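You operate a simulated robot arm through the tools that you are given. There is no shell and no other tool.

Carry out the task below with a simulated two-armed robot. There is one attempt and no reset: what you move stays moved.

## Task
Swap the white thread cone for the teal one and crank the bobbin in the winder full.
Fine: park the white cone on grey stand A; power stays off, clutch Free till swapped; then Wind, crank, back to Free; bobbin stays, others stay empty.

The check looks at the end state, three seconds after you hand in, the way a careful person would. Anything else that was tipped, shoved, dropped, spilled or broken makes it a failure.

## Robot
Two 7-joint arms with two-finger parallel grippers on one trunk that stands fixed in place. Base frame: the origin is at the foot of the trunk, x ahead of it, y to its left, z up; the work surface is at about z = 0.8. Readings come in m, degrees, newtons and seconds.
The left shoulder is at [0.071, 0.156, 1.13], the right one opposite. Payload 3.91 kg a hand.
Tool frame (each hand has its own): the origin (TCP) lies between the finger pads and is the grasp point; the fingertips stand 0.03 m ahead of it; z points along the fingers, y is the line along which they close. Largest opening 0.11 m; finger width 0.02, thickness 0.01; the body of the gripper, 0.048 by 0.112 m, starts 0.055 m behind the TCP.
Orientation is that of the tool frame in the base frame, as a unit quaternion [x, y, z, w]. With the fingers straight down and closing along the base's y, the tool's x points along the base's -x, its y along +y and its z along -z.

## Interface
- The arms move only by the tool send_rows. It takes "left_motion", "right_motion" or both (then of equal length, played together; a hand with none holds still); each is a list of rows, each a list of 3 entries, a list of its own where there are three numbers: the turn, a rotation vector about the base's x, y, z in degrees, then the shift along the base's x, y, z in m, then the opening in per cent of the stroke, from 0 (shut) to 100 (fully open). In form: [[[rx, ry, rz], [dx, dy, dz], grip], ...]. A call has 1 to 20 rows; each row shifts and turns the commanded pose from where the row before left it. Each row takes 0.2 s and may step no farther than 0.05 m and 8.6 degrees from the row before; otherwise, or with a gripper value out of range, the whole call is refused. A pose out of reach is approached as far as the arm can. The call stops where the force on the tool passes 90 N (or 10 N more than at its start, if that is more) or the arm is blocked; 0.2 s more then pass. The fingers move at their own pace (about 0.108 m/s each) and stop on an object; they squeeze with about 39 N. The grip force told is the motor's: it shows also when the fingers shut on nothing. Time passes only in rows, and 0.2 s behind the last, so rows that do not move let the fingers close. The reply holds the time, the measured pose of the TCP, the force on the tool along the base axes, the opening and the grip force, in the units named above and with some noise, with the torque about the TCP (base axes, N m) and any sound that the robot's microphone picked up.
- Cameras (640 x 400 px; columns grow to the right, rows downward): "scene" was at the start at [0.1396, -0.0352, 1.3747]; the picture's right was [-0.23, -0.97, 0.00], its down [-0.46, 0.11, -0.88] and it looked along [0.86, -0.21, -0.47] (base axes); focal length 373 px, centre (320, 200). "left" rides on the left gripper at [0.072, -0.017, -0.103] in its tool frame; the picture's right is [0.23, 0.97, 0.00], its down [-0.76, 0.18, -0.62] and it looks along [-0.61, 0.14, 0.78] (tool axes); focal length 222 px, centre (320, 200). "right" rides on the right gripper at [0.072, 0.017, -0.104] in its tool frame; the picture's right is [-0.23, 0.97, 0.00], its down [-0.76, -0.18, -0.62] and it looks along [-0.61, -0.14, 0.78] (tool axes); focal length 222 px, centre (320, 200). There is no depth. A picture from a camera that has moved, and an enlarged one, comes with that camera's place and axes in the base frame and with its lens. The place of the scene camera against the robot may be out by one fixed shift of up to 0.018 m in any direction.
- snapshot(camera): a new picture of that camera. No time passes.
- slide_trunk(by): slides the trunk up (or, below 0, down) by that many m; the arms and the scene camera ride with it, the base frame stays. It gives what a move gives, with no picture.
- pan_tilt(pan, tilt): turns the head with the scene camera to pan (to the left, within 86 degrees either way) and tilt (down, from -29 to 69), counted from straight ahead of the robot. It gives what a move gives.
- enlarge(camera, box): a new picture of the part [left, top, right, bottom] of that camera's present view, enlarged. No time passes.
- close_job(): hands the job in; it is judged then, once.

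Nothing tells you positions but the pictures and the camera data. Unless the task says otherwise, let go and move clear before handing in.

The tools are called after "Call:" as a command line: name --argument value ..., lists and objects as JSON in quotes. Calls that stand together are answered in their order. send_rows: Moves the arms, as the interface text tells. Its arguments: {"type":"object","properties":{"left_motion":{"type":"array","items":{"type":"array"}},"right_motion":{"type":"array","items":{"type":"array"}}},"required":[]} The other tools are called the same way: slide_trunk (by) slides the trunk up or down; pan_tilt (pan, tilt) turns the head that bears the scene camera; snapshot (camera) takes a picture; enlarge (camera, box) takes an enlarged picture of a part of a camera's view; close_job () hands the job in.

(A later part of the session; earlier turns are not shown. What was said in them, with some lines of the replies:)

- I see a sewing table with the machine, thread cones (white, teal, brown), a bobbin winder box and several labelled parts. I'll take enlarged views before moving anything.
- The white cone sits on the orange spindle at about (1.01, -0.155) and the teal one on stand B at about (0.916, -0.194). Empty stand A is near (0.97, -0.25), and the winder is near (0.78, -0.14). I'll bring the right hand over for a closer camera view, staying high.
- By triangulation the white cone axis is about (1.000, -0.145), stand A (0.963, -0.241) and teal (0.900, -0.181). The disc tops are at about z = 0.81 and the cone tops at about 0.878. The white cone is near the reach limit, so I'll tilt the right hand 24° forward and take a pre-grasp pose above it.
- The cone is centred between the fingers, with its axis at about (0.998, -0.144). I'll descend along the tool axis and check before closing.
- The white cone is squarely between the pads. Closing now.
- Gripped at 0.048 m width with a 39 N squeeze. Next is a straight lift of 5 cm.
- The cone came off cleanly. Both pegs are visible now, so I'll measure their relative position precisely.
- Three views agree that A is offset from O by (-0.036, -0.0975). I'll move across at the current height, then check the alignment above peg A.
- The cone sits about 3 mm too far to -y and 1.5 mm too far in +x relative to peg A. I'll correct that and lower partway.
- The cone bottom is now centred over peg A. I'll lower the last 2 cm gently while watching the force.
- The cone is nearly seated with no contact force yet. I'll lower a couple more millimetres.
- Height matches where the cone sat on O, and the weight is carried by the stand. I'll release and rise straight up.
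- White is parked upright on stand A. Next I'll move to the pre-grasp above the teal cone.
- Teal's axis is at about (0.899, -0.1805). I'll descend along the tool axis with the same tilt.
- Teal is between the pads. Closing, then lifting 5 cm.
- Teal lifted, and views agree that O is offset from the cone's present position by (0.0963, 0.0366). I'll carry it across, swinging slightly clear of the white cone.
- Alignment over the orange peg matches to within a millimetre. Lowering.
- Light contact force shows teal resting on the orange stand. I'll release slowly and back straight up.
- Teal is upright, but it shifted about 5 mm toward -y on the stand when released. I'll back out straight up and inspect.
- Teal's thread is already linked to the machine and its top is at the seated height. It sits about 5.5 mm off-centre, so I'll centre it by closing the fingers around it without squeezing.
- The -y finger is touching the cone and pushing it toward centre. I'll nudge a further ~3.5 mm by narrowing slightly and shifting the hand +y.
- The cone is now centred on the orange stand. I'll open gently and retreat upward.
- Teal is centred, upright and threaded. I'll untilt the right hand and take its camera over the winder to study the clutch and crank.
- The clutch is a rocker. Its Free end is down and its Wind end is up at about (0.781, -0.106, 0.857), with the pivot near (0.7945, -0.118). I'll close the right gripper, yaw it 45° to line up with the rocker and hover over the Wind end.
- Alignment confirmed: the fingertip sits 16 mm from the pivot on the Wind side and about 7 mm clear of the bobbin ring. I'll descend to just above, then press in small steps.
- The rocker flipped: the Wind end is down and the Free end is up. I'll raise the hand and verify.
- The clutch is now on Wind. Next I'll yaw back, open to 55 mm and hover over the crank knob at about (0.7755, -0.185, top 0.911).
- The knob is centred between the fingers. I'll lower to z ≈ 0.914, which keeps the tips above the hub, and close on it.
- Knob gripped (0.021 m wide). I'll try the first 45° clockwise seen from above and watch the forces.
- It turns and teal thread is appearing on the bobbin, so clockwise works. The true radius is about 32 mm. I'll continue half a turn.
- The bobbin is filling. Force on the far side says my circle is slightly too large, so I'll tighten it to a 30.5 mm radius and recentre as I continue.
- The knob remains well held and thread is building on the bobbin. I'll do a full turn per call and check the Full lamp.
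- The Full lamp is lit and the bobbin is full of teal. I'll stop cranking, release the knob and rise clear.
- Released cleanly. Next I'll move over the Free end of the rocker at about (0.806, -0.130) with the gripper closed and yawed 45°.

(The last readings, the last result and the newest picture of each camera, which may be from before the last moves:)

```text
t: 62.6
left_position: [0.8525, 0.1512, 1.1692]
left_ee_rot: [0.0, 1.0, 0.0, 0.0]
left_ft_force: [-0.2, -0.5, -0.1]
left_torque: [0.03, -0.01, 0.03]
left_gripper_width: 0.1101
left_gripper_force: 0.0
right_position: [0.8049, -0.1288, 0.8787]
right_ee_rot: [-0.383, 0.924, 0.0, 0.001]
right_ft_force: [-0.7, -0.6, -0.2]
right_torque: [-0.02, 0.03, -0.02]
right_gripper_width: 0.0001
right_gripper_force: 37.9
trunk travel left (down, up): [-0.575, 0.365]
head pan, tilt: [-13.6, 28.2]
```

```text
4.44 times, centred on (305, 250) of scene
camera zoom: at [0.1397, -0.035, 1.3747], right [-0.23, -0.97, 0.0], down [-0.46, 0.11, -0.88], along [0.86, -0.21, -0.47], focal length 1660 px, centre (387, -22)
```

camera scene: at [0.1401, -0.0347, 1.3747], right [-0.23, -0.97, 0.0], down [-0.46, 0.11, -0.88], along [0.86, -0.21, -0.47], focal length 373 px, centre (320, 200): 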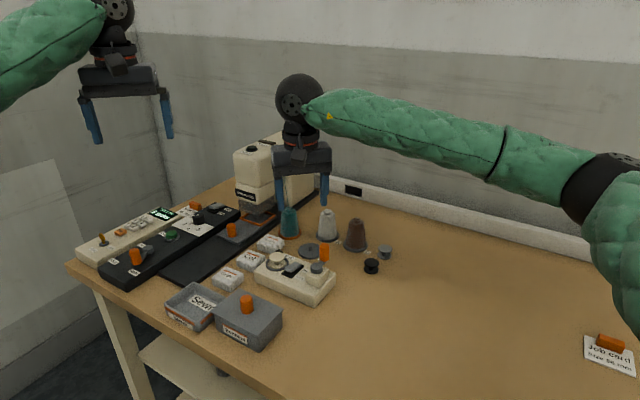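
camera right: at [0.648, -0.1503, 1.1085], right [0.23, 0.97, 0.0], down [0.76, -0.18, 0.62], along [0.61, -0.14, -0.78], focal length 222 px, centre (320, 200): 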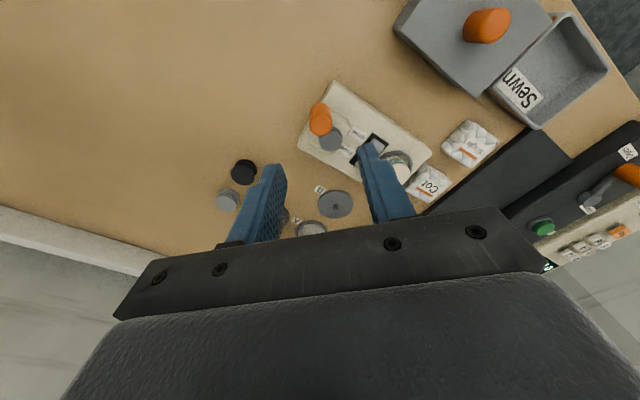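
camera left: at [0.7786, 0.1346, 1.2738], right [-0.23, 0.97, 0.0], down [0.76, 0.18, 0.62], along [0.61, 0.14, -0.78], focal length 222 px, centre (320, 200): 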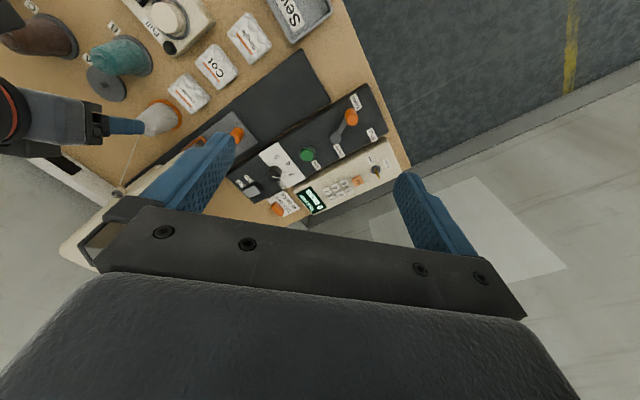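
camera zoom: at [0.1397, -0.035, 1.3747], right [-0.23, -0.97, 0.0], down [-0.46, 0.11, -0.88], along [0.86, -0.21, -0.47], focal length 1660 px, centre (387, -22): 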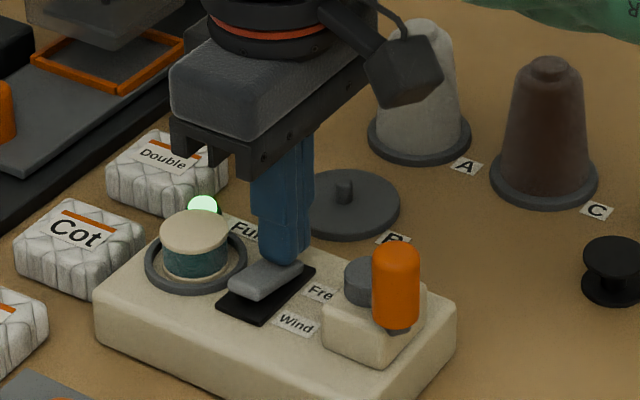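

The rocker is back on Free. I'll raise up, move the hand clear and verify everything.

Call:
send_rows --right_motion '[[[0, 0, 0], [0, 0, 0.01], 0], [[0, 0, 0], [0, 0, 0.03], 0], [[0, 0, 0], [0, 0, 0.04], 0], [[0, 0, 0], [0, 0, 0.045], 0], [[0, 0, -7.5], [-0.01, -0.03, 0.03], 0], [[0, 0, -7.5], [-0.01, -0.04, 0.02], 0], [[0, 0, -7.5], [-0.01, -0.045, 0], 0], [[0, 0, -7.5], [-0.01, -0.045, 0], 0], [[0, 0, -7.5], [-0.01, -0.045, 0], 30], [[0, 0, -7.5], [-0.01, -0.045, 0], 60], [[0, 0, 0], [-0.01, -0.045, 0], 60], [[0, 0, 0], [0, 0, 0], 60]]'

Call:
snapshot --camera "scene"

Call:
enlarge --camera "scene" --box '[250, 190, 410, 310]'

Call:
enlarge --camera "scene" --box '[255, 235, 335, 295]'

Call:
enlarge --camera "left" --box '[0, 0, 260, 162]'

Call:
enlarge --camera "scene" --box '[60, 180, 260, 305]'

```text
t: 65.2
left_position: [0.8524, 0.1532, 1.1693]
left_ee_rot: [-0.001, 1.0, 0.0, -0.001]
left_ft_force: [0.2, 0.4, 0.3]
left_torque: [-0.02, 0.03, -0.02]
left_gripper_width: 0.1101
left_gripper_force: 0.0
right_position: [0.735, -0.4242, 1.0543]
right_ee_rot: [0.0, 1.0, 0.0, -0.001]
right_ft_force: [0.3, 0.8, -0.1]
right_torque: [-0.01, 0.01, 0.02]
right_gripper_width: 0.0661
right_gripper_force: 0.0
trunk travel left (down, up): [-0.575, 0.365]
head pan, tilt: [-13.6, 28.2]
```

```text
taken
camera scene: at [0.1403, -0.0342, 1.3747], right [-0.23, -0.97, 0.0], down [-0.46, 0.11, -0.88], along [0.86, -0.21, -0.47], focal length 373 px, centre (320, 200)
```

scene: 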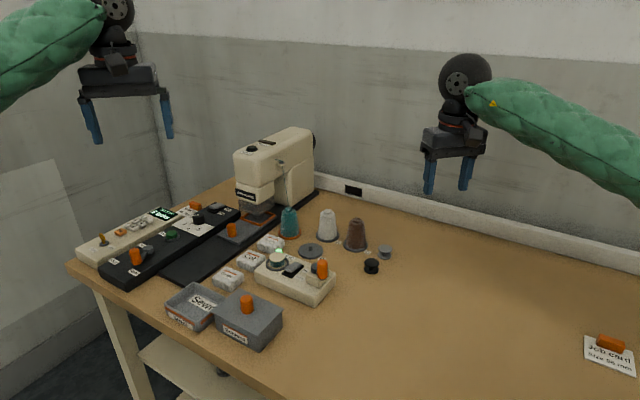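

```text
3.33 times, centred on (330, 250) of scene
camera zoom: at [0.1403, -0.0342, 1.3747], right [-0.23, -0.97, 0.0], down [-0.46, 0.11, -0.88], along [0.86, -0.21, -0.47], focal length 1245 px, centre (287, 33)
```

zoom: 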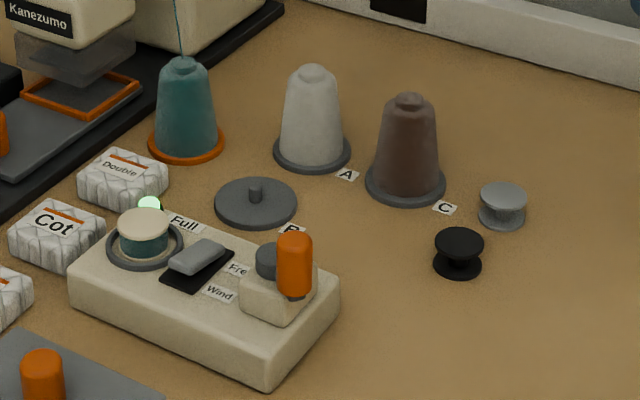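

```text
6.67 times, centred on (295, 265) of scene
camera zoom: at [0.1403, -0.0342, 1.3747], right [-0.23, -0.97, 0.0], down [-0.46, 0.11, -0.88], along [0.86, -0.21, -0.47], focal length 2490 px, centre (487, -233)
```

zoom: 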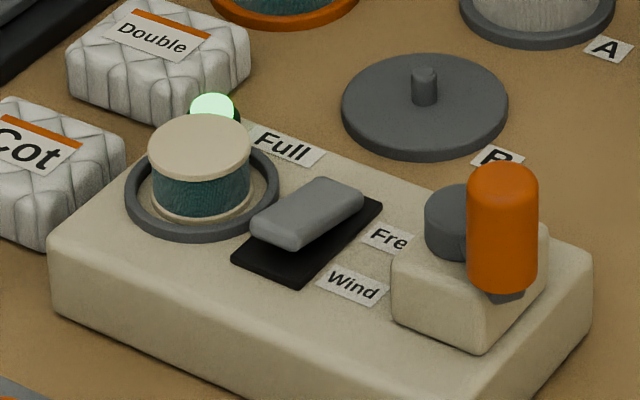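

```text
2.46 times, centred on (130, 81) of left
camera zoom: at [0.7799, 0.1355, 1.2727], right [-0.23, 0.97, 0.0], down [0.76, 0.18, 0.62], along [0.61, 0.14, -0.78], focal length 547 px, centre (788, 493)
```

zoom: 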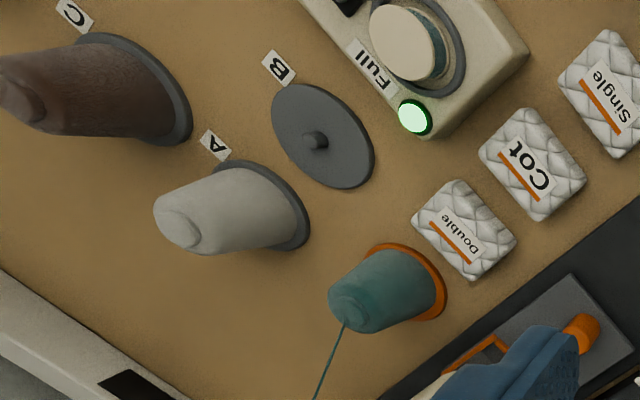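

```text
3.20 times, centred on (160, 242) of scene
camera zoom: at [0.1403, -0.0342, 1.3747], right [-0.23, -0.97, 0.0], down [-0.46, 0.11, -0.88], along [0.86, -0.21, -0.47], focal length 1195 px, centre (832, 64)
```

zoom: 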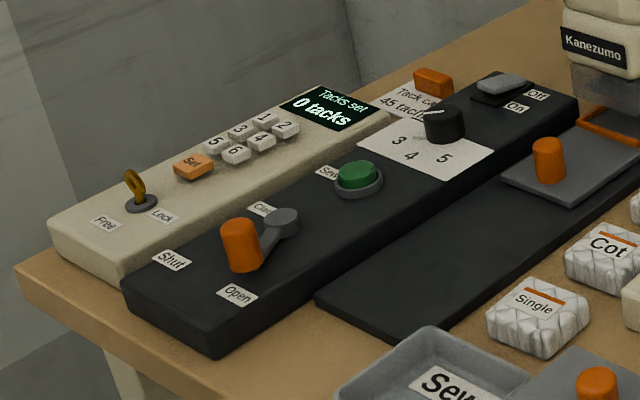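

Everything checks out in the last pictures:

- **Cones:** teal is seated and threaded on the orange stand, and white is upright on stand A.
- **Bobbin:** it is full of teal in the winder with the Full lamp lit, and the two loose bobbins are untouched and empty.
- **Controls:** the clutch is back on Free and the power is still off.

Both hands are clear, so I'm handing in.

Call:
close_job

```text
The job is handed in.
```

The cones are swapped and the bobbin in the winder is wound full of teal thread. I've handed the job in; no verdict has come back yet.

- **White cone:** parked upright on grey stand A.
- **Teal cone:** seated on the orange stand, with its thread running to the machine. It settled about 5 mm off-centre when I let go, so I nudged it back to centre before winding.
- **Bobbin:** I turned the crank clockwise until the Full lamp lit, a little over two turns, then stopped. The bobbin is still in the winder.
- **Clutch and power:** the clutch stayed on Free until the swap was done, went to Wind for cranking, and is back on Free. The power switch was never touched and shows Off.
- **Everything else:** the two loose bobbins are still empty, and I saw nothing tipped or moved in the last pictures. Both hands are clear of the table.
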